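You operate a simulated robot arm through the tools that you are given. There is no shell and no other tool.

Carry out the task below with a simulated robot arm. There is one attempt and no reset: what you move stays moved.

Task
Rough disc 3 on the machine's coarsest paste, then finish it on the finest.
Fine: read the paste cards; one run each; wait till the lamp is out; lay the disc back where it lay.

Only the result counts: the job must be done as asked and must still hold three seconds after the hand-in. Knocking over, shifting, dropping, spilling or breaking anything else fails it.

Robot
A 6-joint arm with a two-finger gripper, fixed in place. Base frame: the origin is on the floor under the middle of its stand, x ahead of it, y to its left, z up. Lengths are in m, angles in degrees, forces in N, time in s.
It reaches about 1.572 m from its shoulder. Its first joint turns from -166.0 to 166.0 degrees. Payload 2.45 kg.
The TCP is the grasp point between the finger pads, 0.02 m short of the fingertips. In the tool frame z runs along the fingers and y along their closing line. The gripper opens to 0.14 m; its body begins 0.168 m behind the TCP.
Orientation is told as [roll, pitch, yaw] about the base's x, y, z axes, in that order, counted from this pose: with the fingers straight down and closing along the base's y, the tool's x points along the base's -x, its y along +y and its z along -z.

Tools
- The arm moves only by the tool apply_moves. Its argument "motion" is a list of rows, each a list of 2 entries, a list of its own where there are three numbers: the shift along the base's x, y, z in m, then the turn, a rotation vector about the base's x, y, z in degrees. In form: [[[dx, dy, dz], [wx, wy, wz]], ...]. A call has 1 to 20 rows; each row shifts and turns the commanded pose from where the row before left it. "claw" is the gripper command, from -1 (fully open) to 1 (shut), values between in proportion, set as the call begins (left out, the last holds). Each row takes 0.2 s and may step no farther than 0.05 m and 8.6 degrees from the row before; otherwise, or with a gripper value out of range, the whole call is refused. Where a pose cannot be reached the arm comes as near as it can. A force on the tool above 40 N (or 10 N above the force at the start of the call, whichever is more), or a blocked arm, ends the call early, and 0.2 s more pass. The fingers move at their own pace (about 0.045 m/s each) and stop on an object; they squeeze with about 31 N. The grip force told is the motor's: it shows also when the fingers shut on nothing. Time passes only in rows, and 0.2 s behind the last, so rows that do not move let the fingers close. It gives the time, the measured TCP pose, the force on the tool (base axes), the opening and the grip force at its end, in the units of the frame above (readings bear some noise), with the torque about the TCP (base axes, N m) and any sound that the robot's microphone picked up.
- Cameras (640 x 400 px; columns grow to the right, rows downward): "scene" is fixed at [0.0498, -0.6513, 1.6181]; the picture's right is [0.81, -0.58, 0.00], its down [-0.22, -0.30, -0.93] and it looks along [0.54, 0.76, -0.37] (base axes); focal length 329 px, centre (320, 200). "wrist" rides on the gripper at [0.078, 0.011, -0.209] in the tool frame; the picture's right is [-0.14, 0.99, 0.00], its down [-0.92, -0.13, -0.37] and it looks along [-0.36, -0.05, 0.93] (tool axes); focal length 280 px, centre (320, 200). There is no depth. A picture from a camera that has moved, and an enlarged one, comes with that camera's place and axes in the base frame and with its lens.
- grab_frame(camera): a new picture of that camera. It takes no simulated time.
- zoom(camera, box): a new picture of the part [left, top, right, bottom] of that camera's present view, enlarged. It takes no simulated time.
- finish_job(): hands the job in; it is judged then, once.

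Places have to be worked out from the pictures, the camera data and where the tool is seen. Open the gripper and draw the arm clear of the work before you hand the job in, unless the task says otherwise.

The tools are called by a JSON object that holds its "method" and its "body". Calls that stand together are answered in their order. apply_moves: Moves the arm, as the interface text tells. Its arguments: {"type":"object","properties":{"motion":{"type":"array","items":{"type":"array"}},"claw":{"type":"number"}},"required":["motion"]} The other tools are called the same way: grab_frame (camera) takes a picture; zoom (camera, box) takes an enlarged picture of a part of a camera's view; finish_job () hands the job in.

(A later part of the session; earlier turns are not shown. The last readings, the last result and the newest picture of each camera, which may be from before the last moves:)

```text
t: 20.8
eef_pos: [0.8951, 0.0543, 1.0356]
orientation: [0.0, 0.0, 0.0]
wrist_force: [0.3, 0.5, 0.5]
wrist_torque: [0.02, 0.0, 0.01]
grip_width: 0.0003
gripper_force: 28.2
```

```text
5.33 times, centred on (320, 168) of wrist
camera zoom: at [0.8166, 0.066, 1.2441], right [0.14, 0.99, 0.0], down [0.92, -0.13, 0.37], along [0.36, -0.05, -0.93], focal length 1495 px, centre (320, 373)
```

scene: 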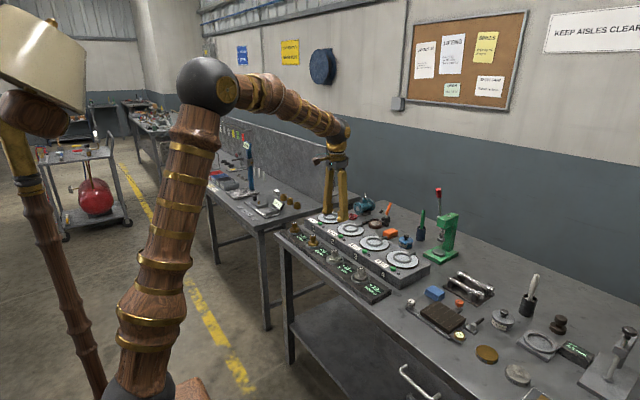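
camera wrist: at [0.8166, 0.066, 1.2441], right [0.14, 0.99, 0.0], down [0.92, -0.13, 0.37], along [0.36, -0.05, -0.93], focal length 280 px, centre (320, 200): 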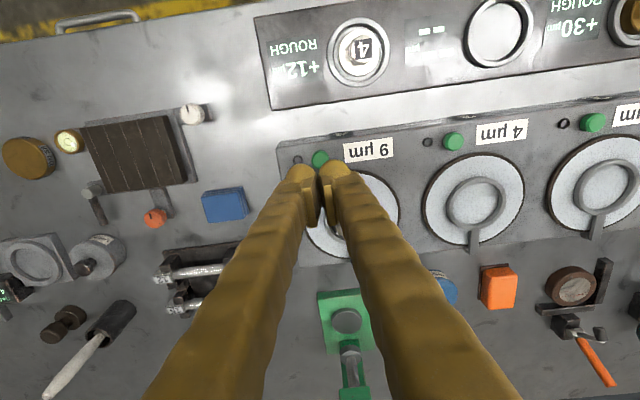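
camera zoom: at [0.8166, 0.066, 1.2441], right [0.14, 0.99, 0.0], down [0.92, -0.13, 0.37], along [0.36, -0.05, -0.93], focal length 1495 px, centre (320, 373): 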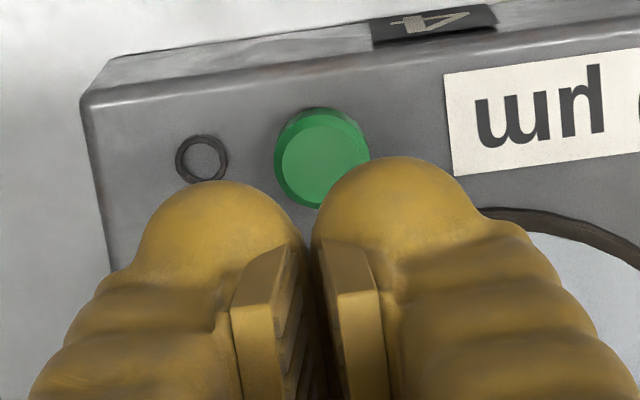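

Button 4's top comes out at about [0.897, 0.056, 0.909]. The shut fingertips are two feet about 14 mm either side of the TCP, so I'll press with the −y foot, which keeps clear of the lamp and the plate. I shift and lower to just above the button.

{"method": "apply_moves", "body": {"motion": [[[-0.004, 0.015, -0.02], [0, 0, 0]], [[0, 0, -0.03], [0, 0, 0]], [[0, 0, -0.03], [0, 0, 0]], [[0, 0, -0.01], [0, 0, 0]], [[0, 0, 0], [0, 0, 0]], [[0, 0, 0], [0, 0, 0]]], "claw": 1.0}}

{"method": "zoom", "body": {"camera": "wrist", "box": [260, 130, 380, 205]}}

{"method": "zoom", "body": {"camera": "scene", "box": [366, 240, 430, 280]}}

```text
t: 22.2
eef_pos: [0.8931, 0.0707, 0.9412]
orientation: [0.0, 0.0, 0.0]
wrist_force: [0.0, 0.2, 0.5]
wrist_torque: [0.0, 0.02, -0.01]
grip_width: 0.0
gripper_force: 29.8
```

```text
5.33 times, centred on (320, 168) of wrist
camera zoom: at [0.8152, 0.0822, 1.1503], right [0.14, 0.99, 0.0], down [0.92, -0.13, 0.37], along [0.37, -0.05, -0.93], focal length 1495 px, centre (320, 373)
```

zoom: 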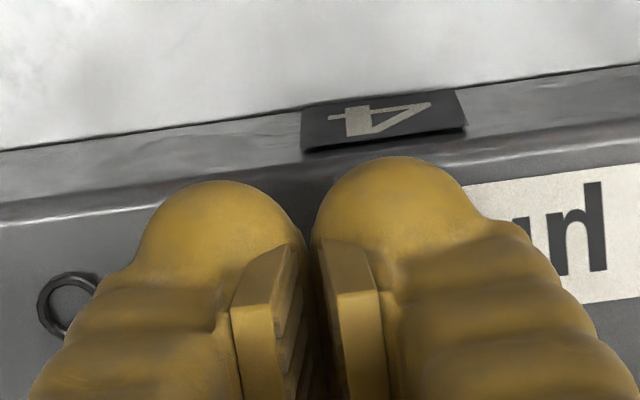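

```text
10.00 times, centred on (398, 260) of scene
camera zoom: at [0.0498, -0.6513, 1.6181], right [0.81, -0.58, 0.0], down [-0.22, -0.3, -0.93], along [0.54, 0.76, -0.37], focal length 3294 px, centre (-460, -400)
```

zoom: 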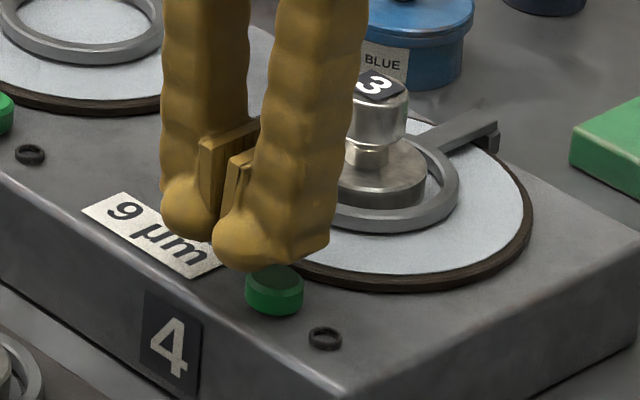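

The −y foot sits right over button 4 with about 1 cm of gap. I descend close to it, then press in small steps.

{"method": "apply_moves", "body": {"motion": [[[0, 0, -0.004], [0, 0, 0]], [[0, 0, -0.003], [0, 0, 0]], [[0, 0, -0.002], [0, 0, 0]], [[0, 0, 0], [0, 0, 0]]], "claw": 1.0}}

{"method": "zoom", "body": {"camera": "scene", "box": [366, 240, 430, 280]}}

```text
t: 23.2
eef_pos: [0.8903, 0.0689, 0.9335]
orientation: [0.0, 0.0, 0.0]
wrist_force: [0.1, -0.2, -0.1]
wrist_torque: [-0.01, 0.0, 0.0]
grip_width: 0.0
gripper_force: 29.6
```

```text
10.00 times, centred on (398, 260) of scene
camera zoom: at [0.0498, -0.6513, 1.6181], right [0.81, -0.58, 0.0], down [-0.22, -0.3, -0.93], along [0.54, 0.76, -0.37], focal length 3294 px, centre (-460, -400)
```

zoom: 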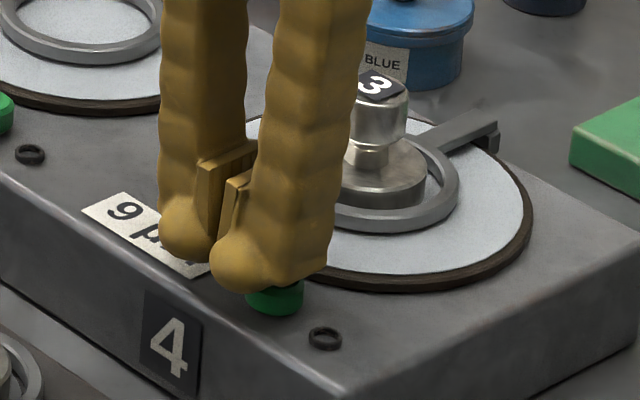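

No contact yet; I keep stepping down.

{"method": "apply_moves", "body": {"motion": [[[0, 0, -0.001], [0, 0, 0]], [[0, 0, -0.001], [0, 0, 0]], [[0, 0, -0.001], [0, 0, 0]]], "claw": 1.0}}

{"method": "zoom", "body": {"camera": "scene", "box": [366, 240, 430, 280]}}

```text
t: 24.0
eef_pos: [0.8923, 0.0692, 0.9313]
orientation: [0.0, 0.0, 0.0]
wrist_force: [-0.1, 1.0, 1.2]
wrist_torque: [-0.02, -0.02, 0.0]
grip_width: 0.0
gripper_force: 29.3
```

```text
10.00 times, centred on (398, 260) of scene
camera zoom: at [0.0498, -0.6513, 1.6181], right [0.81, -0.58, 0.0], down [-0.22, -0.3, -0.93], along [0.54, 0.76, -0.37], focal length 3294 px, centre (-460, -400)
```

zoom: 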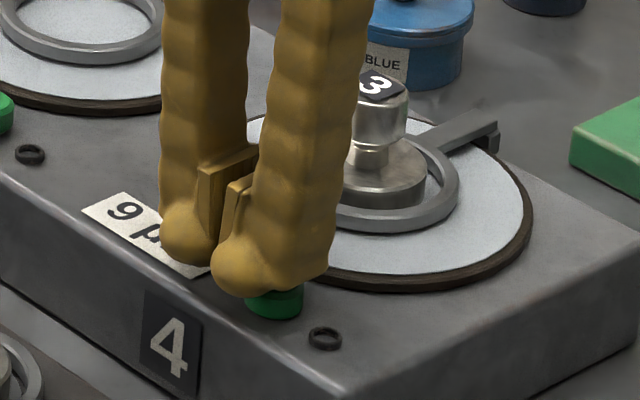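

Perhaps a first light touch (1.2 N). I continue pressing.

{"method": "apply_moves", "body": {"motion": [[[0, 0, -0.001], [0, 0, 0]], [[0, 0, -0.001], [0, 0, 0]], [[0, 0, -0.001], [0, 0, 0]]], "claw": 1.0}}

{"method": "zoom", "body": {"camera": "scene", "box": [366, 240, 430, 280]}}

```text
t: 24.8
eef_pos: [0.892, 0.0699, 0.9278]
orientation: [-0.1, 0.0, 0.0]
wrist_force: [0.5, -1.1, 1.9]
wrist_torque: [-0.03, 0.02, 0.03]
grip_width: 0.0
gripper_force: 29.5
heard: click
```

```text
10.00 times, centred on (398, 260) of scene
camera zoom: at [0.0498, -0.6513, 1.6181], right [0.81, -0.58, 0.0], down [-0.22, -0.3, -0.93], along [0.54, 0.76, -0.37], focal length 3294 px, centre (-460, -400)
```

zoom: 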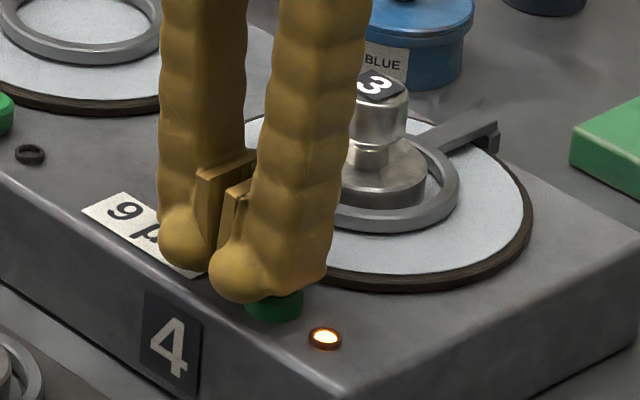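

A click was heard and lamp 4 is lit, so the run has started. I withdraw straight up and wait for the lamp to go out.

{"method": "apply_moves", "body": {"motion": [[[0, 0, 0.015], [0, 0, 0]], [[0, 0, 0.03], [0, 0, 0]], [[0, 0, 0.04], [0, 0, 0]], [[0, 0, 0.02], [0, 0, 0]], [[0, 0, 0], [0, 0, 0]]], "claw": 1.0}}

{"method": "zoom", "body": {"camera": "scene", "box": [310, 220, 438, 300]}}

```text
t: 26.0
eef_pos: [0.8913, 0.0713, 1.0339]
orientation: [-0.1, 0.0, 0.0]
wrist_force: [0.5, -1.0, 0.9]
wrist_torque: [0.01, -0.01, 0.0]
grip_width: 0.0001
gripper_force: 29.3
```

```text
5.00 times, centred on (374, 260) of scene
camera zoom: at [0.0498, -0.6513, 1.6181], right [0.81, -0.58, 0.0], down [-0.22, -0.3, -0.93], along [0.54, 0.76, -0.37], focal length 1647 px, centre (50, -100)
```

zoom: 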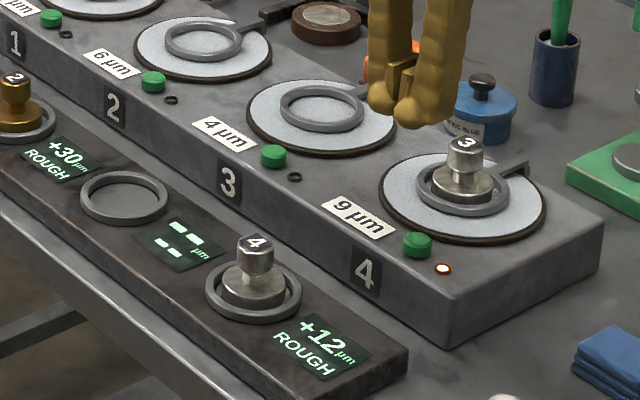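

Lamp 4 is lit and the disc is lapping. I move back over the disc, staying high, open the fingers and wait.

{"method": "apply_moves", "body": {"motion": [[[0.029, 0.0047, 0.005], [0, 0, 0]], [[0.029, 0.0047, 0.005], [0, 0, 0]], [[0.029, 0.0046, 0], [0, 0, 0]], [[0, 0, 0], [0, 0, 0]], [[0, 0, 0], [0, 0, 0]], [[0, 0, 0], [0, 0, 0]], [[0, 0, 0], [0, 0, 0]], [[0, 0, 0], [0, 0, 0]], [[0, 0, 0], [0, 0, 0]], [[0, 0, 0], [0, 0, 0]]], "claw": 0.0}}

{"method": "zoom", "body": {"camera": "scene", "box": [310, 220, 438, 300]}}

{"method": "grab_frame", "body": {"camera": "wrist"}}

```text
t: 28.2
eef_pos: [0.9766, 0.0838, 1.0447]
orientation: [0.1, 0.0, 0.0]
wrist_force: [-0.4, -0.1, 0.3]
wrist_torque: [-0.05, -0.01, -0.02]
grip_width: 0.0701
gripper_force: 0.0
```

```text
5.00 times, centred on (374, 260) of scene
camera zoom: at [0.0498, -0.6513, 1.6181], right [0.81, -0.58, 0.0], down [-0.22, -0.3, -0.93], along [0.54, 0.76, -0.37], focal length 1647 px, centre (50, -100)
```

zoom: 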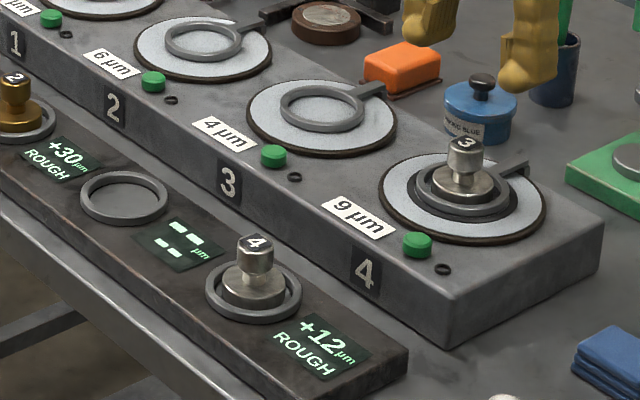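

```text
taken
camera wrist: at [0.8992, 0.0948, 1.2529], right [0.14, 0.99, 0.0], down [0.92, -0.13, 0.37], along [0.36, -0.05, -0.93], focal length 280 px, centre (320, 200)
```

wrist: 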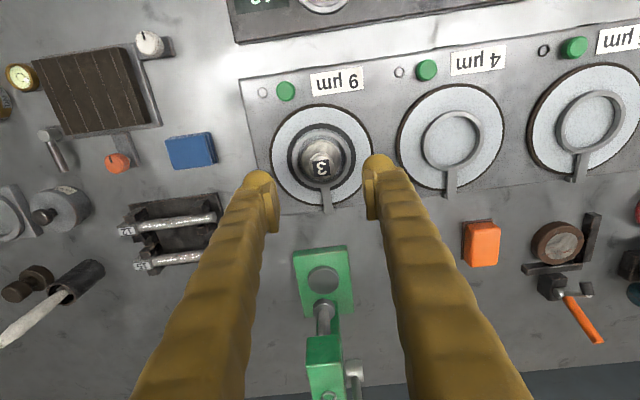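

The lamp looks out already, about 3 s after the start. I zoom in to be certain and check the disc's place.

{"method": "zoom", "body": {"camera": "scene", "box": [375, 240, 431, 275]}}

{"method": "zoom", "body": {"camera": "wrist", "box": [240, 70, 400, 170]}}

{"method": "zoom", "body": {"camera": "wrist", "box": [240, 120, 400, 220]}}

```text
11.43 times, centred on (403, 258) of scene
camera zoom: at [0.0498, -0.6513, 1.6181], right [0.81, -0.58, 0.0], down [-0.22, -0.3, -0.93], along [0.54, 0.76, -0.37], focal length 3764 px, centre (-629, -457)
```

zoom: 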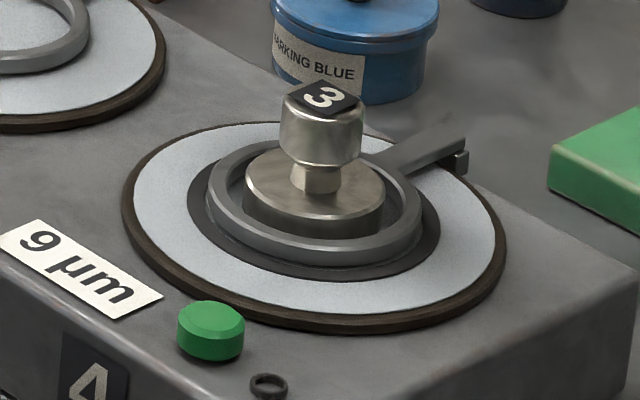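

```text
4.00 times, centred on (320, 120) of wrist
camera zoom: at [0.8992, 0.0948, 1.2529], right [0.14, 0.99, 0.0], down [0.92, -0.13, 0.37], along [0.36, -0.05, -0.93], focal length 1122 px, centre (320, 520)
```

zoom: 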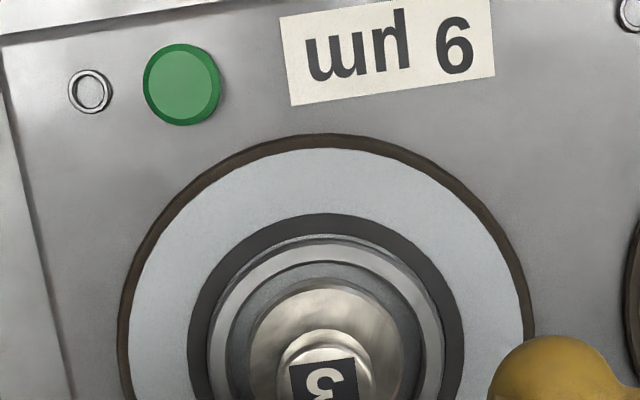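

```text
4.00 times, centred on (320, 170) of wrist
camera zoom: at [0.8992, 0.0948, 1.2529], right [0.14, 0.99, 0.0], down [0.92, -0.13, 0.37], along [0.36, -0.05, -0.93], focal length 1122 px, centre (320, 320)
```

zoom: 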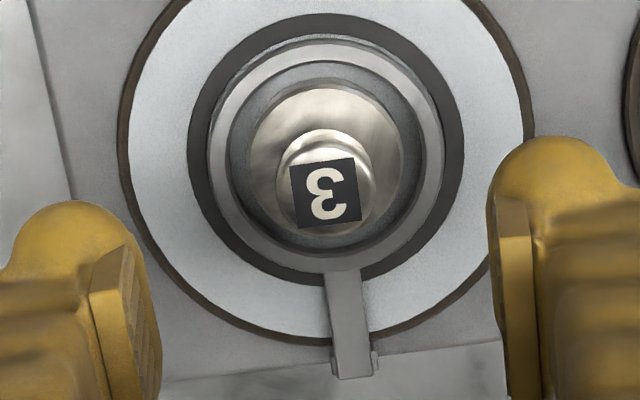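

The lamp is out and the plate shows a worn track, so the rough run is done. The knob is at about [0.9796, 0.0852], right where I set it down. I descend around it to the same grasp height.

{"method": "apply_moves", "body": {"motion": [[[0.0015, 0.001, -0.03], [0, 0, 0]], [[0, 0, -0.03], [0, 0, 0]], [[0, 0, -0.025], [0, 0, 0]], [[0, 0, -0.01], [0, 0, 0]], [[0, 0, 0], [0, 0, 0]], [[0, 0, 0], [0, 0, 0]]], "claw": 0.0}}

{"method": "zoom", "body": {"camera": "scene", "box": [375, 230, 431, 265]}}

{"method": "zoom", "body": {"camera": "wrist", "box": [240, 120, 400, 220]}}

```text
t: 29.6
eef_pos: [0.9799, 0.084, 0.948]
orientation: [0.0, 0.0, 0.0]
wrist_force: [-0.2, -0.3, -0.5]
wrist_torque: [-0.02, -0.01, 0.0]
grip_width: 0.07
gripper_force: 0.0
```

```text
11.43 times, centred on (403, 248) of scene
camera zoom: at [0.0498, -0.6513, 1.6181], right [0.81, -0.58, 0.0], down [-0.22, -0.3, -0.93], along [0.54, 0.76, -0.37], focal length 3764 px, centre (-629, -343)
```

zoom: 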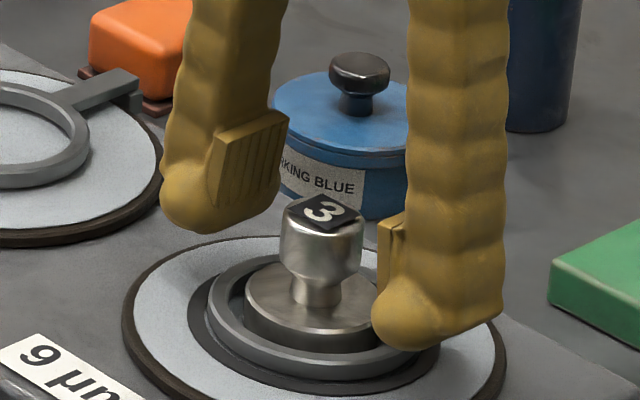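

```text
4.00 times, centred on (320, 170) of wrist
camera zoom: at [0.9018, 0.0946, 1.1567], right [0.14, 0.99, 0.0], down [0.92, -0.13, 0.37], along [0.36, -0.05, -0.93], focal length 1122 px, centre (320, 320)
```

zoom: 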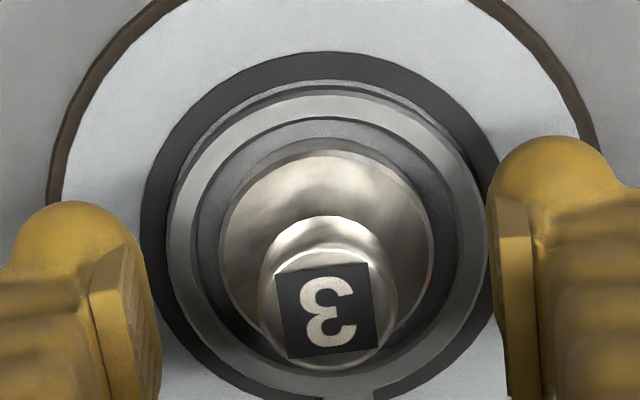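

The TCP is at about [0.980, 0.0836, 0.948]. I lower another 3.5 mm, shift +1.2 mm in y and close on the knob.

{"method": "apply_moves", "body": {"motion": [[[0, 0.0012, -0.0035], [0, 0, 0]], [[0, 0, 0], [0, 0, 0]], [[0, 0, 0], [0, 0, 0]]], "claw": 0.0}}

{"method": "apply_moves", "body": {"motion": [[[0, 0, 0], [0, 0, 0]], [[0, 0, 0], [0, 0, 0]], [[0, 0, 0], [0, 0, 0]], [[0, 0, 0], [0, 0, 0]], [[0, 0, 0], [0, 0, 0]]], "claw": 1.0}}

{"method": "zoom", "body": {"camera": "wrist", "box": [240, 120, 400, 220]}}

{"method": "zoom", "body": {"camera": "scene", "box": [375, 230, 431, 265]}}

```text
t: 30.4
eef_pos: [0.9799, 0.0849, 0.9447]
orientation: [0.0, 0.0, 0.0]
wrist_force: [-0.8, -0.1, 0.7]
wrist_torque: [0.01, 0.02, -0.02]
grip_width: 0.0699
gripper_force: 0.0
```

```text
t: 31.6
eef_pos: [0.9802, 0.0848, 0.9444]
orientation: [0.0, 0.0, 0.0]
wrist_force: [-0.3, -0.7, -0.1]
wrist_torque: [-0.03, 0.01, -0.01]
grip_width: 0.0264
gripper_force: 31.4
```

```text
4.00 times, centred on (320, 170) of wrist
camera zoom: at [0.9024, 0.096, 1.1532], right [0.14, 0.99, 0.0], down [0.92, -0.13, 0.37], along [0.36, -0.05, -0.93], focal length 1122 px, centre (320, 320)
```

zoom: 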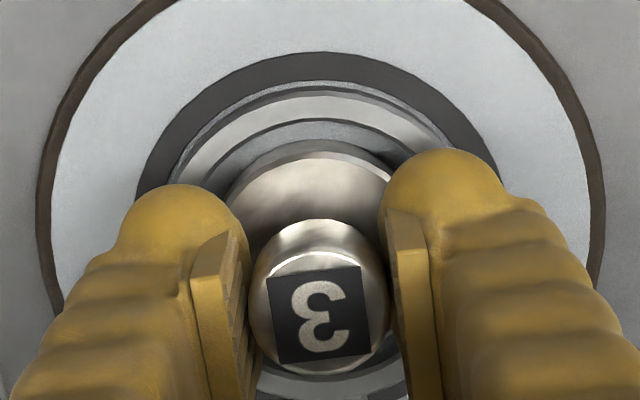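

```text
11.43 times, centred on (403, 248) of scene
camera zoom: at [0.0498, -0.6513, 1.6181], right [0.81, -0.58, 0.0], down [-0.22, -0.3, -0.93], along [0.54, 0.76, -0.37], focal length 3764 px, centre (-629, -343)
```

zoom: 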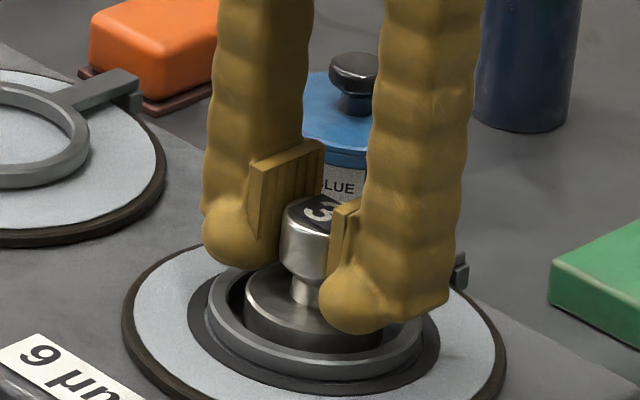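

Gripped at 26.4 mm. I lift out of ring 4 and carry the disc 0.16 m in +y to above ring 3 (4 µm).

{"method": "apply_moves", "body": {"motion": [[[0, 0, 0.01], [0, 0, 0]], [[0, 0, 0.02], [0, 0, 0]], [[0, 0, 0.03], [0, 0, 0]], [[0, 0, 0.02], [0, 0, 0]], [[0, 0.04, 0], [0, 0, 0]], [[0, 0.04, 0], [0, 0, 0]], [[0, 0.04, 0], [0, 0, 0]], [[0, 0.04, 0], [0, 0, 0]], [[0, 0, 0], [0, 0, 0]], [[0, 0, 0], [0, 0, 0]]], "claw": 1.0}}

{"method": "zoom", "body": {"camera": "wrist", "box": [240, 80, 400, 180]}}

{"method": "zoom", "body": {"camera": "scene", "box": [334, 205, 414, 255]}}

{"method": "zoom", "body": {"camera": "scene", "box": [310, 220, 438, 300]}}

```text
t: 33.8
eef_pos: [0.9818, 0.2475, 1.0265]
orientation: [0.1, 0.1, 0.0]
wrist_force: [-0.2, -0.9, -2.3]
wrist_torque: [0.01, -0.02, -0.02]
grip_width: 0.0267
gripper_force: 30.7
```

```text
4.00 times, centred on (320, 130) of wrist
camera zoom: at [0.9035, 0.2592, 1.2355], right [0.14, 0.99, 0.0], down [0.92, -0.13, 0.37], along [0.36, -0.05, -0.93], focal length 1122 px, centre (320, 480)
```

zoom: 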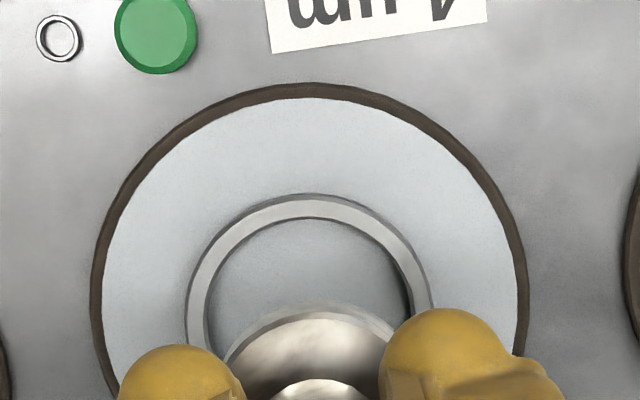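

```text
8.00 times, centred on (374, 230) of scene
camera zoom: at [0.0498, -0.6513, 1.6181], right [0.81, -0.58, 0.0], down [-0.22, -0.3, -0.93], along [0.54, 0.76, -0.37], focal length 2635 px, centre (-112, -40)
```

zoom: 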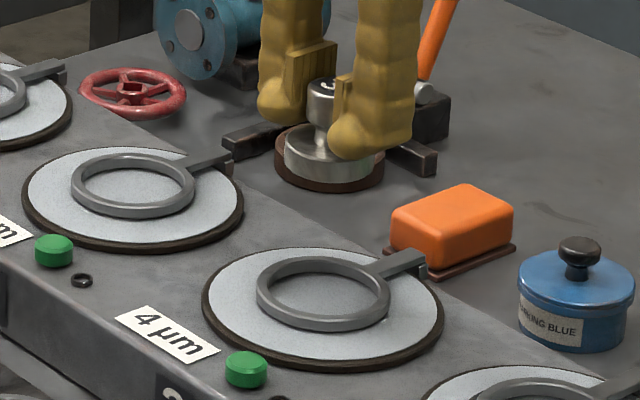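

```text
5.00 times, centred on (374, 260) of scene
camera zoom: at [0.0498, -0.6513, 1.6181], right [0.81, -0.58, 0.0], down [-0.22, -0.3, -0.93], along [0.54, 0.76, -0.37], focal length 1647 px, centre (50, -100)
```

zoom: 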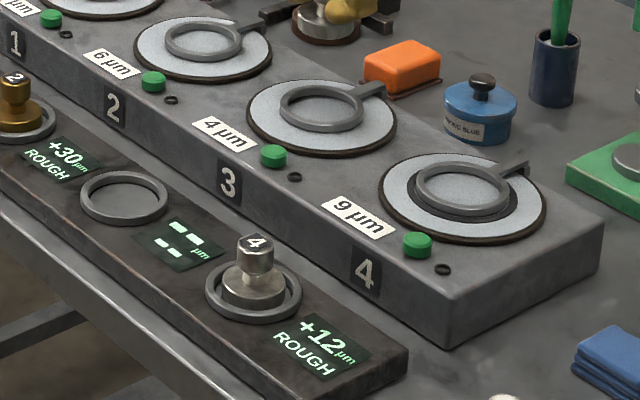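

Disc held at about [0.982, 0.248]; ring 3's centre comes out at about [0.979, 0.2455]. I correct by (−2.5, −2.7) mm and lower to the intermediate check height.

{"method": "apply_moves", "body": {"motion": [[[-0.0025, -0.0027, -0.015], [0, 0, 0]], [[0, 0, -0.02], [0, 0, 0]], [[0, 0, -0.013], [0, 0, 0]], [[0, 0, 0], [0, 0, 0]], [[0, 0, 0], [0, 0, 0]]], "claw": 1.0}}

{"method": "zoom", "body": {"camera": "scene", "box": [347, 215, 403, 250]}}

{"method": "zoom", "body": {"camera": "wrist", "box": [240, 110, 400, 210]}}

```text
t: 35.0
eef_pos: [0.9781, 0.2445, 0.9774]
orientation: [0.1, 0.0, 0.0]
wrist_force: [-0.6, 0.2, -2.5]
wrist_torque: [-0.02, -0.02, 0.01]
grip_width: 0.0267
gripper_force: 31.1
```

```text
11.43 times, centred on (375, 232) of scene
camera zoom: at [0.0498, -0.6513, 1.6181], right [0.81, -0.58, 0.0], down [-0.22, -0.3, -0.93], along [0.54, 0.76, -0.37], focal length 3764 px, centre (-309, -171)
```

zoom: 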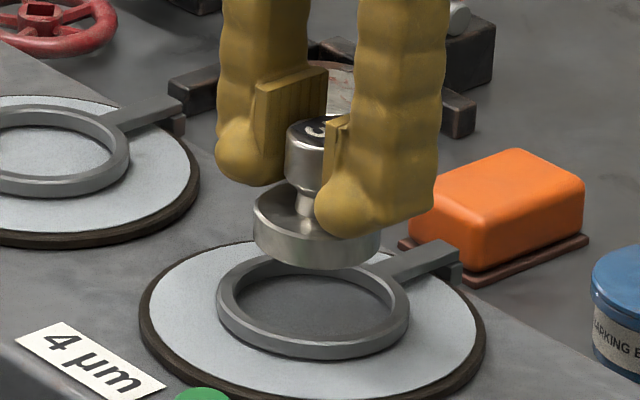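

```text
4.00 times, centred on (320, 160) of wrist
camera zoom: at [0.9005, 0.2543, 1.1873], right [0.14, 0.99, 0.0], down [0.92, -0.13, 0.37], along [0.36, -0.05, -0.93], focal length 1122 px, centre (320, 360)
```

zoom: 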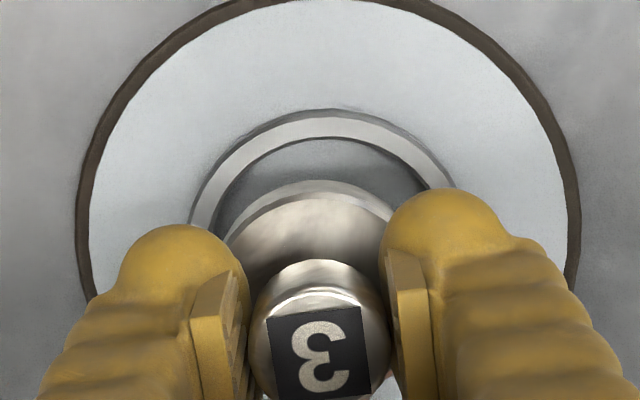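

Scene view shows alignment along its horizontal; the wrist view suggests the disc needs about +1.5 mm in x and y. I apply that while lowering to the ring's level.

{"method": "apply_moves", "body": {"motion": [[[0.0015, 0.0015, -0.01], [0, 0, 0]], [[0, 0, -0.008], [0, 0, 0]], [[0, 0, -0.004], [0, 0, 0]], [[0, 0, 0], [0, 0, 0]], [[0, 0, 0], [0, 0, 0]]], "claw": 1.0}}

{"method": "zoom", "body": {"camera": "scene", "box": [347, 215, 403, 250]}}

{"method": "zoom", "body": {"camera": "wrist", "box": [240, 110, 400, 210]}}

```text
t: 36.2
eef_pos: [0.9795, 0.2461, 0.9548]
orientation: [-0.1, 0.0, 0.0]
wrist_force: [-1.8, 0.3, -2.1]
wrist_torque: [-0.04, 0.0, 0.0]
grip_width: 0.0265
gripper_force: 31.5
```

```text
11.43 times, centred on (375, 232) of scene
camera zoom: at [0.0498, -0.6513, 1.6181], right [0.81, -0.58, 0.0], down [-0.22, -0.3, -0.93], along [0.54, 0.76, -0.37], focal length 3764 px, centre (-309, -171)
```

zoom: 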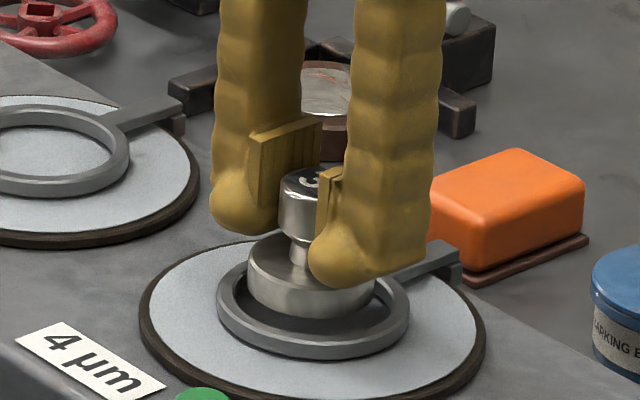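

```text
4.00 times, centred on (320, 160) of wrist
camera zoom: at [0.9022, 0.2575, 1.1643], right [0.14, 0.99, 0.0], down [0.92, -0.13, 0.37], along [0.36, -0.05, -0.93], focal length 1122 px, centre (320, 360)
```

zoom: 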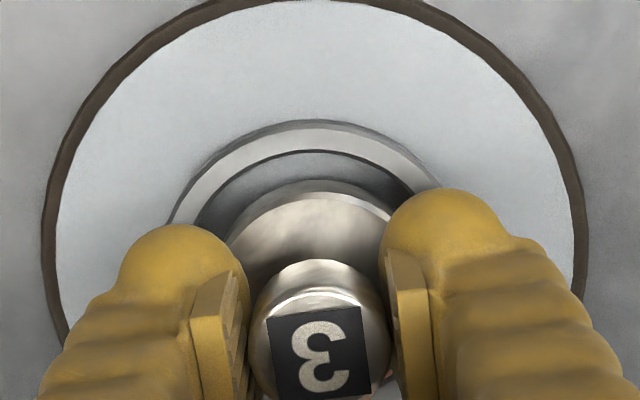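

Alignment now matches what I had at ring 4. I lower further in small steps.

{"method": "apply_moves", "body": {"motion": [[[0, -0.0005, -0.003], [0, 0, 0]], [[0, 0, -0.003], [0, 0, 0]], [[0, 0, 0], [0, 0, 0]], [[0, 0, 0], [0, 0, 0]]], "claw": 1.0}}

{"method": "zoom", "body": {"camera": "scene", "box": [347, 215, 403, 250]}}

{"method": "zoom", "body": {"camera": "wrist", "box": [240, 110, 400, 210]}}

```text
t: 37.2
eef_pos: [0.9794, 0.2458, 0.9497]
orientation: [0.0, 0.0, 0.0]
wrist_force: [0.4, 0.5, -2.2]
wrist_torque: [-0.02, -0.02, -0.03]
grip_width: 0.0267
gripper_force: 30.8
```

```text
11.43 times, centred on (375, 232) of scene
camera zoom: at [0.0498, -0.6513, 1.6181], right [0.81, -0.58, 0.0], down [-0.22, -0.3, -0.93], along [0.54, 0.76, -0.37], focal length 3764 px, centre (-309, -171)
```

zoom: 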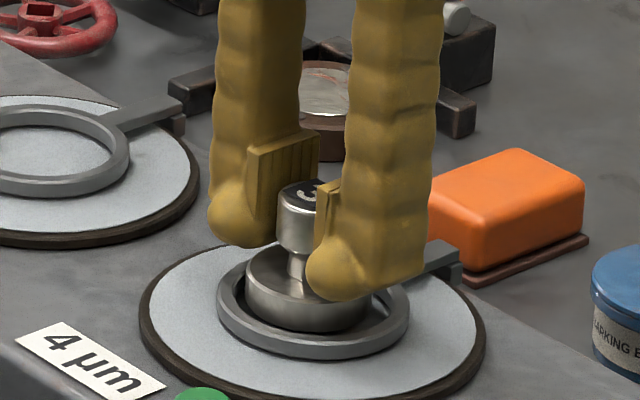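

```text
4.00 times, centred on (320, 160) of wrist
camera zoom: at [0.9014, 0.2573, 1.1591], right [0.14, 0.99, 0.0], down [0.92, -0.13, 0.37], along [0.36, -0.05, -0.93], focal length 1122 px, centre (320, 360)
```

zoom: 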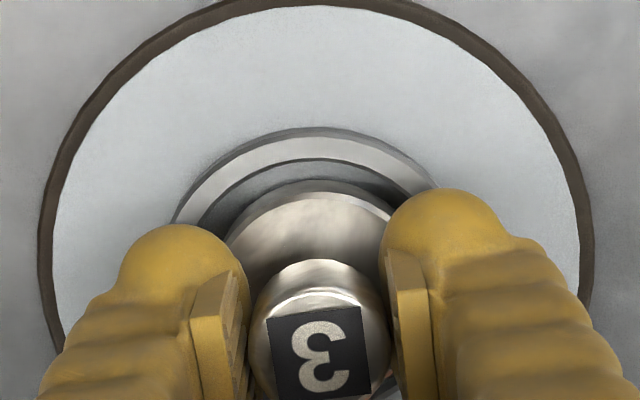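

About 1 mm left of centre in the scene view; I nudge (+1, −1) mm and continue down.

{"method": "apply_moves", "body": {"motion": [[[0.001, -0.001, -0.001], [0, 0, 0]], [[0, 0, -0.002], [0, 0, 0]], [[0, 0, 0], [0, 0, 0]], [[0, 0, 0], [0, 0, 0]]], "claw": 1.0}}

{"method": "zoom", "body": {"camera": "scene", "box": [347, 215, 403, 250]}}

{"method": "zoom", "body": {"camera": "wrist", "box": [240, 110, 400, 210]}}

```text
t: 38.2
eef_pos: [0.9807, 0.2426, 0.9463]
orientation: [0.0, 0.0, 0.0]
wrist_force: [0.1, 0.2, -2.8]
wrist_torque: [-0.02, -0.01, -0.01]
grip_width: 0.0265
gripper_force: 31.0
```

```text
11.43 times, centred on (375, 232) of scene
camera zoom: at [0.0498, -0.6513, 1.6181], right [0.81, -0.58, 0.0], down [-0.22, -0.3, -0.93], along [0.54, 0.76, -0.37], focal length 3764 px, centre (-309, -171)
```

zoom: 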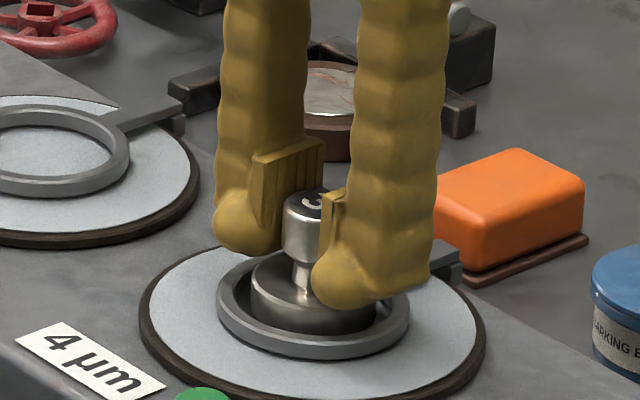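

```text
4.00 times, centred on (320, 160) of wrist
camera zoom: at [0.9025, 0.2554, 1.1561], right [0.14, 0.99, 0.0], down [0.92, -0.13, 0.37], along [0.36, -0.05, -0.93], focal length 1122 px, centre (320, 360)
```

zoom: 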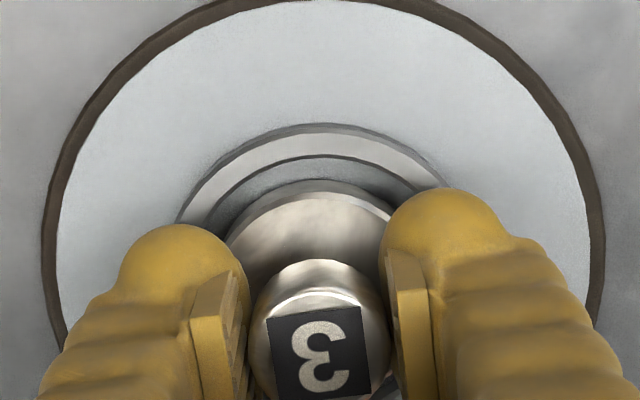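

Centred. I continue down 2 mm.

{"method": "apply_moves", "body": {"motion": [[[0, 0, -0.001], [0, 0, 0]], [[0, 0, -0.001], [0, 0, 0]], [[0, 0, 0], [0, 0, 0]], [[0, 0, 0], [0, 0, 0]]], "claw": 1.0}}

{"method": "zoom", "body": {"camera": "scene", "box": [347, 215, 403, 250]}}

{"method": "zoom", "body": {"camera": "wrist", "box": [240, 110, 400, 210]}}

```text
t: 39.2
eef_pos: [0.9801, 0.2441, 0.9451]
orientation: [0.0, 0.0, 0.0]
wrist_force: [0.6, 0.2, -2.0]
wrist_torque: [0.0, -0.02, -0.01]
grip_width: 0.0268
gripper_force: 31.5
```

```text
11.43 times, centred on (375, 232) of scene
camera zoom: at [0.0498, -0.6513, 1.6181], right [0.81, -0.58, 0.0], down [-0.22, -0.3, -0.93], along [0.54, 0.76, -0.37], focal length 3764 px, centre (-309, -171)
```

zoom: 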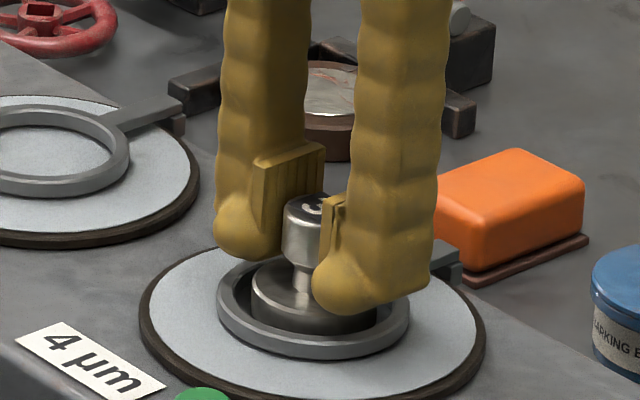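

```text
4.00 times, centred on (320, 160) of wrist
camera zoom: at [0.9029, 0.2554, 1.1538], right [0.14, 0.99, 0.0], down [0.92, -0.13, 0.37], along [0.36, -0.05, -0.93], focal length 1122 px, centre (320, 360)
```

zoom: 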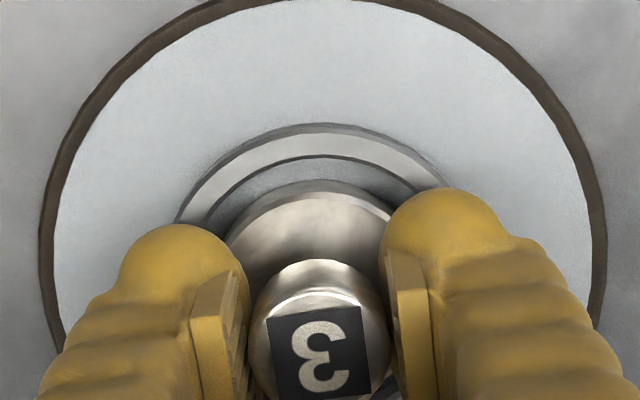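

The true TCP z is about 0.9448, and contact is expected near 0.944. I take sub-millimetre steps.

{"method": "apply_moves", "body": {"motion": [[[0, 0, -0.0007], [0, 0, 0]], [[0, 0, 0], [0, 0, 0]], [[0, 0, 0], [0, 0, 0]]], "claw": 1.0}}

```text
t: 40.0
eef_pos: [0.9813, 0.2443, 0.9451]
orientation: [0.0, 0.0, -0.1]
wrist_force: [0.3, 0.6, -0.8]
wrist_torque: [0.03, 0.02, 0.06]
grip_width: 0.0268
gripper_force: 30.9
```

The load is coming off the tool (−0.8 N instead of −2.5 N), so contact is just starting. One more small step.

{"method": "apply_moves", "body": {"motion": [[[0, 0, -0.0004], [0, 0, 0]], [[0, 0, 0], [0, 0, 0]], [[0, 0, 0], [0, 0, 0]]], "claw": 1.0}}

{"method": "grab_frame", "body": {"camera": "wrist"}}

```text
t: 40.8
eef_pos: [0.981, 0.2455, 0.9449]
orientation: [0.0, -0.1, 0.0]
wrist_force: [1.9, -5.5, 12.9]
wrist_torque: [-0.08, 0.0, 0.01]
grip_width: 0.0265
gripper_force: 30.9
```

```text
taken
camera wrist: at [0.9026, 0.2556, 1.1532], right [0.14, 0.99, 0.0], down [0.92, -0.13, 0.37], along [0.37, -0.05, -0.93], focal length 280 px, centre (320, 200)
```

wrist: 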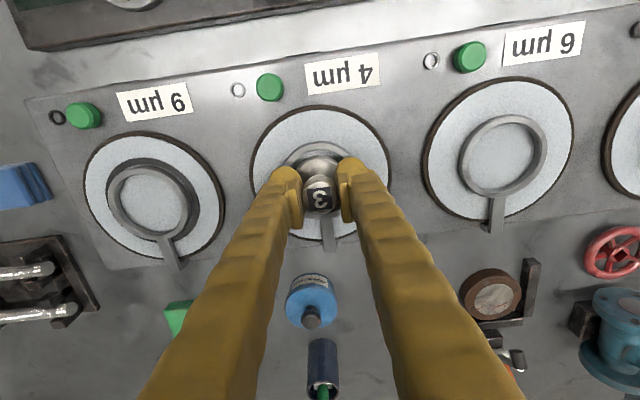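

Contact at 13 N. I ease off half a millimetre and release.

{"method": "apply_moves", "body": {"motion": [[[0, 0, 0.0005], [0, 0, 0]], [[0, 0, 0], [0, 0, 0]]], "claw": 1.0}}

{"method": "apply_moves", "body": {"motion": [[[0, 0, 0], [0, 0, 0]], [[0, 0, 0], [0, 0, 0]], [[0, 0, 0], [0, 0, 0]], [[0, 0, 0], [0, 0, 0]]], "claw": 0.0}}

{"method": "zoom", "body": {"camera": "scene", "box": [347, 215, 403, 250]}}

{"method": "zoom", "body": {"camera": "wrist", "box": [240, 110, 400, 210]}}

```text
t: 41.4
eef_pos: [0.9798, 0.2449, 0.9439]
orientation: [-0.1, -0.2, 0.1]
wrist_force: [3.2, 0.4, 7.5]
wrist_torque: [0.02, -0.14, 0.02]
grip_width: 0.0266
gripper_force: 31.0
```

```text
t: 42.4
eef_pos: [0.9801, 0.244, 0.9434]
orientation: [0.0, 0.0, 0.0]
wrist_force: [-0.7, -0.4, 0.7]
wrist_torque: [-0.02, -0.01, -0.03]
grip_width: 0.0701
gripper_force: 0.0
```

```text
11.43 times, centred on (375, 232) of scene
camera zoom: at [0.0498, -0.6513, 1.6181], right [0.81, -0.58, 0.0], down [-0.22, -0.3, -0.93], along [0.54, 0.76, -0.37], focal length 3764 px, centre (-309, -171)
```

zoom: 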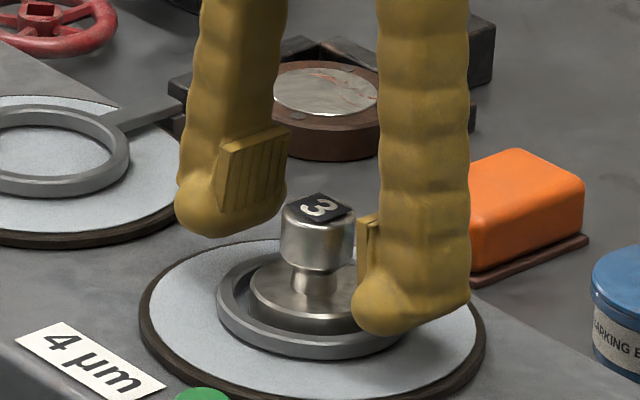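

```text
4.00 times, centred on (320, 160) of wrist
camera zoom: at [0.9023, 0.2555, 1.1532], right [0.14, 0.99, 0.0], down [0.92, -0.13, 0.37], along [0.36, -0.05, -0.93], focal length 1122 px, centre (320, 360)
```

zoom: 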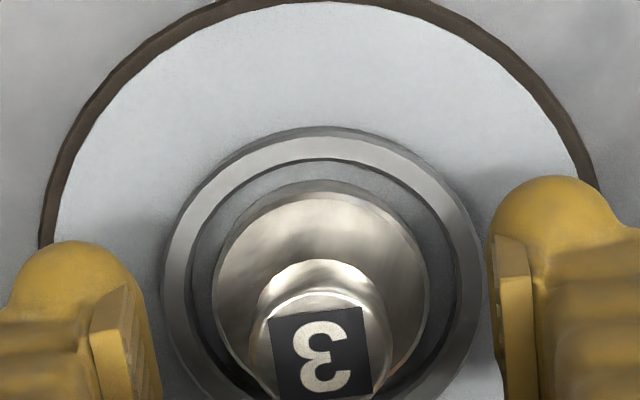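

The disc is seated in ring 3. I raise clear, shut the fingers and move over button 3 using the same offset that worked at button 4 (target TCP ≈ [0.8925, 0.230]).

{"method": "apply_moves", "body": {"motion": [[[0, 0, 0.02], [0, 0, 0]], [[0, 0, 0.03], [0, 0, 0]], [[0, 0, 0.04], [0, 0, 0]], [[0, 0, 0], [0, 0, 0]]], "claw": 0.0}}

{"method": "apply_moves", "body": {"motion": [[[-0.0295, -0.0048, 0], [0, 0, 0]], [[-0.0295, -0.0048, 0], [0, 0, 0]], [[-0.0295, -0.0049, 0], [0, 0, 0]], [[0, 0, 0], [0, 0, 0]], [[0, 0, 0], [0, 0, 0]]], "claw": 1.0}}

{"method": "grab_frame", "body": {"camera": "wrist"}}

{"method": "zoom", "body": {"camera": "wrist", "box": [240, 120, 400, 220]}}

{"method": "zoom", "body": {"camera": "scene", "box": [310, 210, 438, 290]}}

```text
t: 43.4
eef_pos: [0.9792, 0.244, 1.0353]
orientation: [0.0, -0.1, 0.0]
wrist_force: [-0.3, 0.1, 0.8]
wrist_torque: [-0.03, -0.05, -0.01]
grip_width: 0.0702
gripper_force: 0.1
```

```text
t: 44.6
eef_pos: [0.8905, 0.2306, 1.036]
orientation: [0.0, 0.0, 0.0]
wrist_force: [0.3, -0.5, 0.1]
wrist_torque: [-0.02, -0.02, -0.03]
grip_width: 0.0
gripper_force: 28.2
```

```text
taken
camera wrist: at [0.8123, 0.2428, 1.2441], right [0.14, 0.99, 0.0], down [0.92, -0.13, 0.37], along [0.36, -0.05, -0.93], focal length 280 px, centre (320, 200)
```

wrist: 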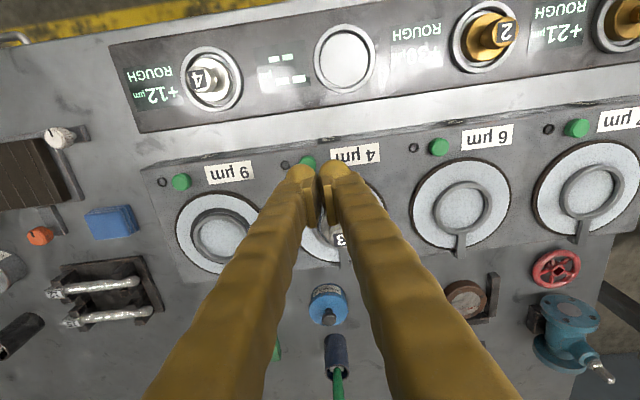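

```text
4.00 times, centred on (320, 170) of wrist
camera zoom: at [0.8123, 0.2428, 1.2441], right [0.14, 0.99, 0.0], down [0.92, -0.13, 0.37], along [0.36, -0.05, -0.93], focal length 1122 px, centre (320, 320)
```

zoom: 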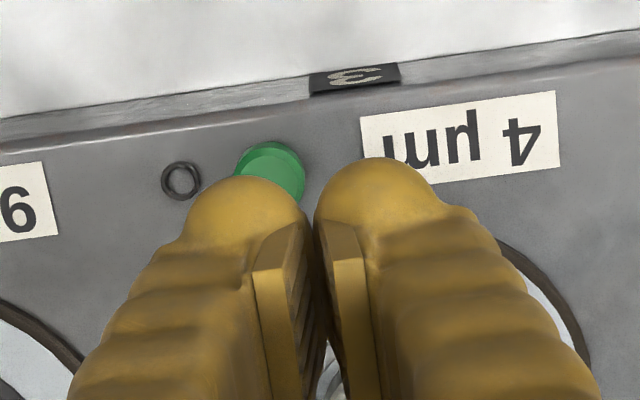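

```text
5.00 times, centred on (374, 250) of scene
camera zoom: at [0.0498, -0.6513, 1.6181], right [0.81, -0.58, 0.0], down [-0.22, -0.3, -0.93], along [0.54, 0.76, -0.37], focal length 1647 px, centre (50, -50)
```

zoom: 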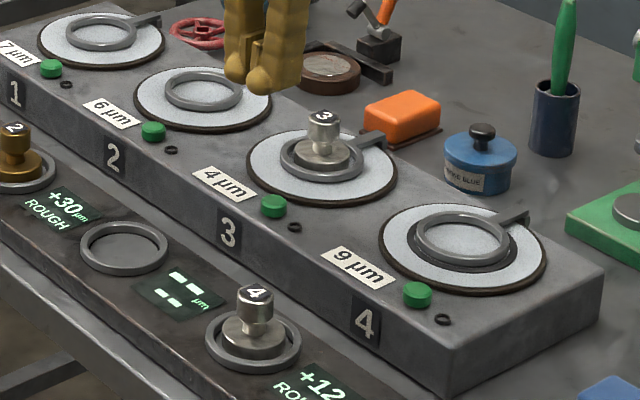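

Button 3 lies at about [0.8955, 0.216] and the −y foot is above it. I descend to just above the button.

{"method": "apply_moves", "body": {"motion": [[[0.001, -0.001, -0.03], [0, 0, 0]], [[0, 0, -0.03], [0, 0, 0]], [[0, 0, -0.025], [0, 0, 0]], [[0, 0, -0.01], [0, 0, 0]], [[0, 0, 0], [0, 0, 0]], [[0, 0, 0], [0, 0, 0]]], "claw": 1.0}}

{"method": "zoom", "body": {"camera": "scene", "box": [340, 226, 404, 266]}}

```text
t: 46.0
eef_pos: [0.8921, 0.2284, 0.9388]
orientation: [0.1, 0.0, 0.0]
wrist_force: [0.7, -0.5, -0.3]
wrist_torque: [-0.01, 0.0, -0.02]
grip_width: 0.0
gripper_force: 29.1
```

```text
10.00 times, centred on (372, 246) of scene
camera zoom: at [0.0498, -0.6513, 1.6181], right [0.81, -0.58, 0.0], down [-0.22, -0.3, -0.93], along [0.54, 0.76, -0.37], focal length 3294 px, centre (-200, -260)
```

zoom: 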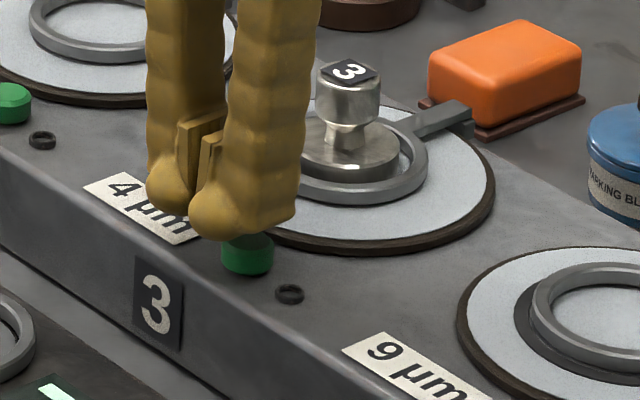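

Right over button 3. I go down 6 mm and then in 1 mm steps, listening for the click.

{"method": "apply_moves", "body": {"motion": [[[0, 0, -0.003], [0, 0, 0]], [[0, 0, -0.003], [0, 0, 0]], [[0, 0, 0], [0, 0, 0]]], "claw": 1.0}}

{"method": "apply_moves", "body": {"motion": [[[0, 0, -0.001], [0, 0, 0]], [[0, 0, -0.001], [0, 0, 0]], [[0, 0, -0.001], [0, 0, 0]]], "claw": 1.0}}

{"method": "zoom", "body": {"camera": "scene", "box": [340, 226, 404, 266]}}

```text
t: 46.8
eef_pos: [0.8915, 0.2285, 0.9336]
orientation: [-0.1, -0.1, -0.1]
wrist_force: [0.6, -0.2, 0.9]
wrist_torque: [0.02, 0.0, -0.02]
grip_width: 0.0
gripper_force: 29.6
```

```text
t: 47.6
eef_pos: [0.8927, 0.2275, 0.9292]
orientation: [0.1, -0.1, 0.1]
wrist_force: [-0.5, 0.0, 1.9]
wrist_torque: [0.02, -0.02, -0.01]
grip_width: 0.0
gripper_force: 29.0
heard: click
```

```text
10.00 times, centred on (372, 246) of scene
camera zoom: at [0.0498, -0.6513, 1.6181], right [0.81, -0.58, 0.0], down [-0.22, -0.3, -0.93], along [0.54, 0.76, -0.37], focal length 3294 px, centre (-200, -260)
```

zoom: 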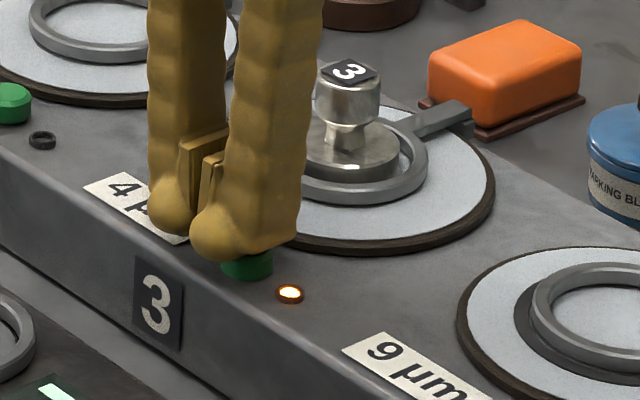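

Click heard and lamp 3 is lit. I withdraw straight up and wait at height.

{"method": "apply_moves", "body": {"motion": [[[0, 0, 0.015], [0, 0, 0]], [[0, 0, 0.03], [0, 0, 0]], [[0, 0, 0.04], [0, 0, 0]], [[0, 0, 0.025], [0, 0, 0]], [[0, 0, 0], [0, 0, 0]], [[0, 0, 0], [0, 0, 0]]], "claw": 1.0}}

{"method": "zoom", "body": {"camera": "scene", "box": [310, 210, 438, 290]}}

```text
t: 49.0
eef_pos: [0.8933, 0.2291, 1.039]
orientation: [0.0, 0.0, 0.0]
wrist_force: [-0.1, 0.0, 0.1]
wrist_torque: [-0.02, 0.01, -0.04]
grip_width: 0.0001
gripper_force: 29.7
```

```text
5.00 times, centred on (374, 250) of scene
camera zoom: at [0.0498, -0.6513, 1.6181], right [0.81, -0.58, 0.0], down [-0.22, -0.3, -0.93], along [0.54, 0.76, -0.37], focal length 1647 px, centre (50, -50)
```

zoom: 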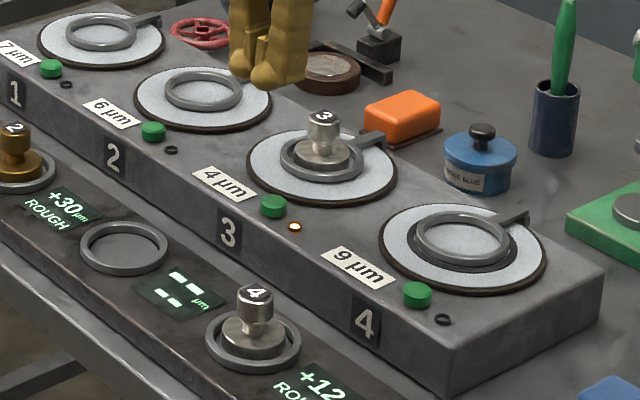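

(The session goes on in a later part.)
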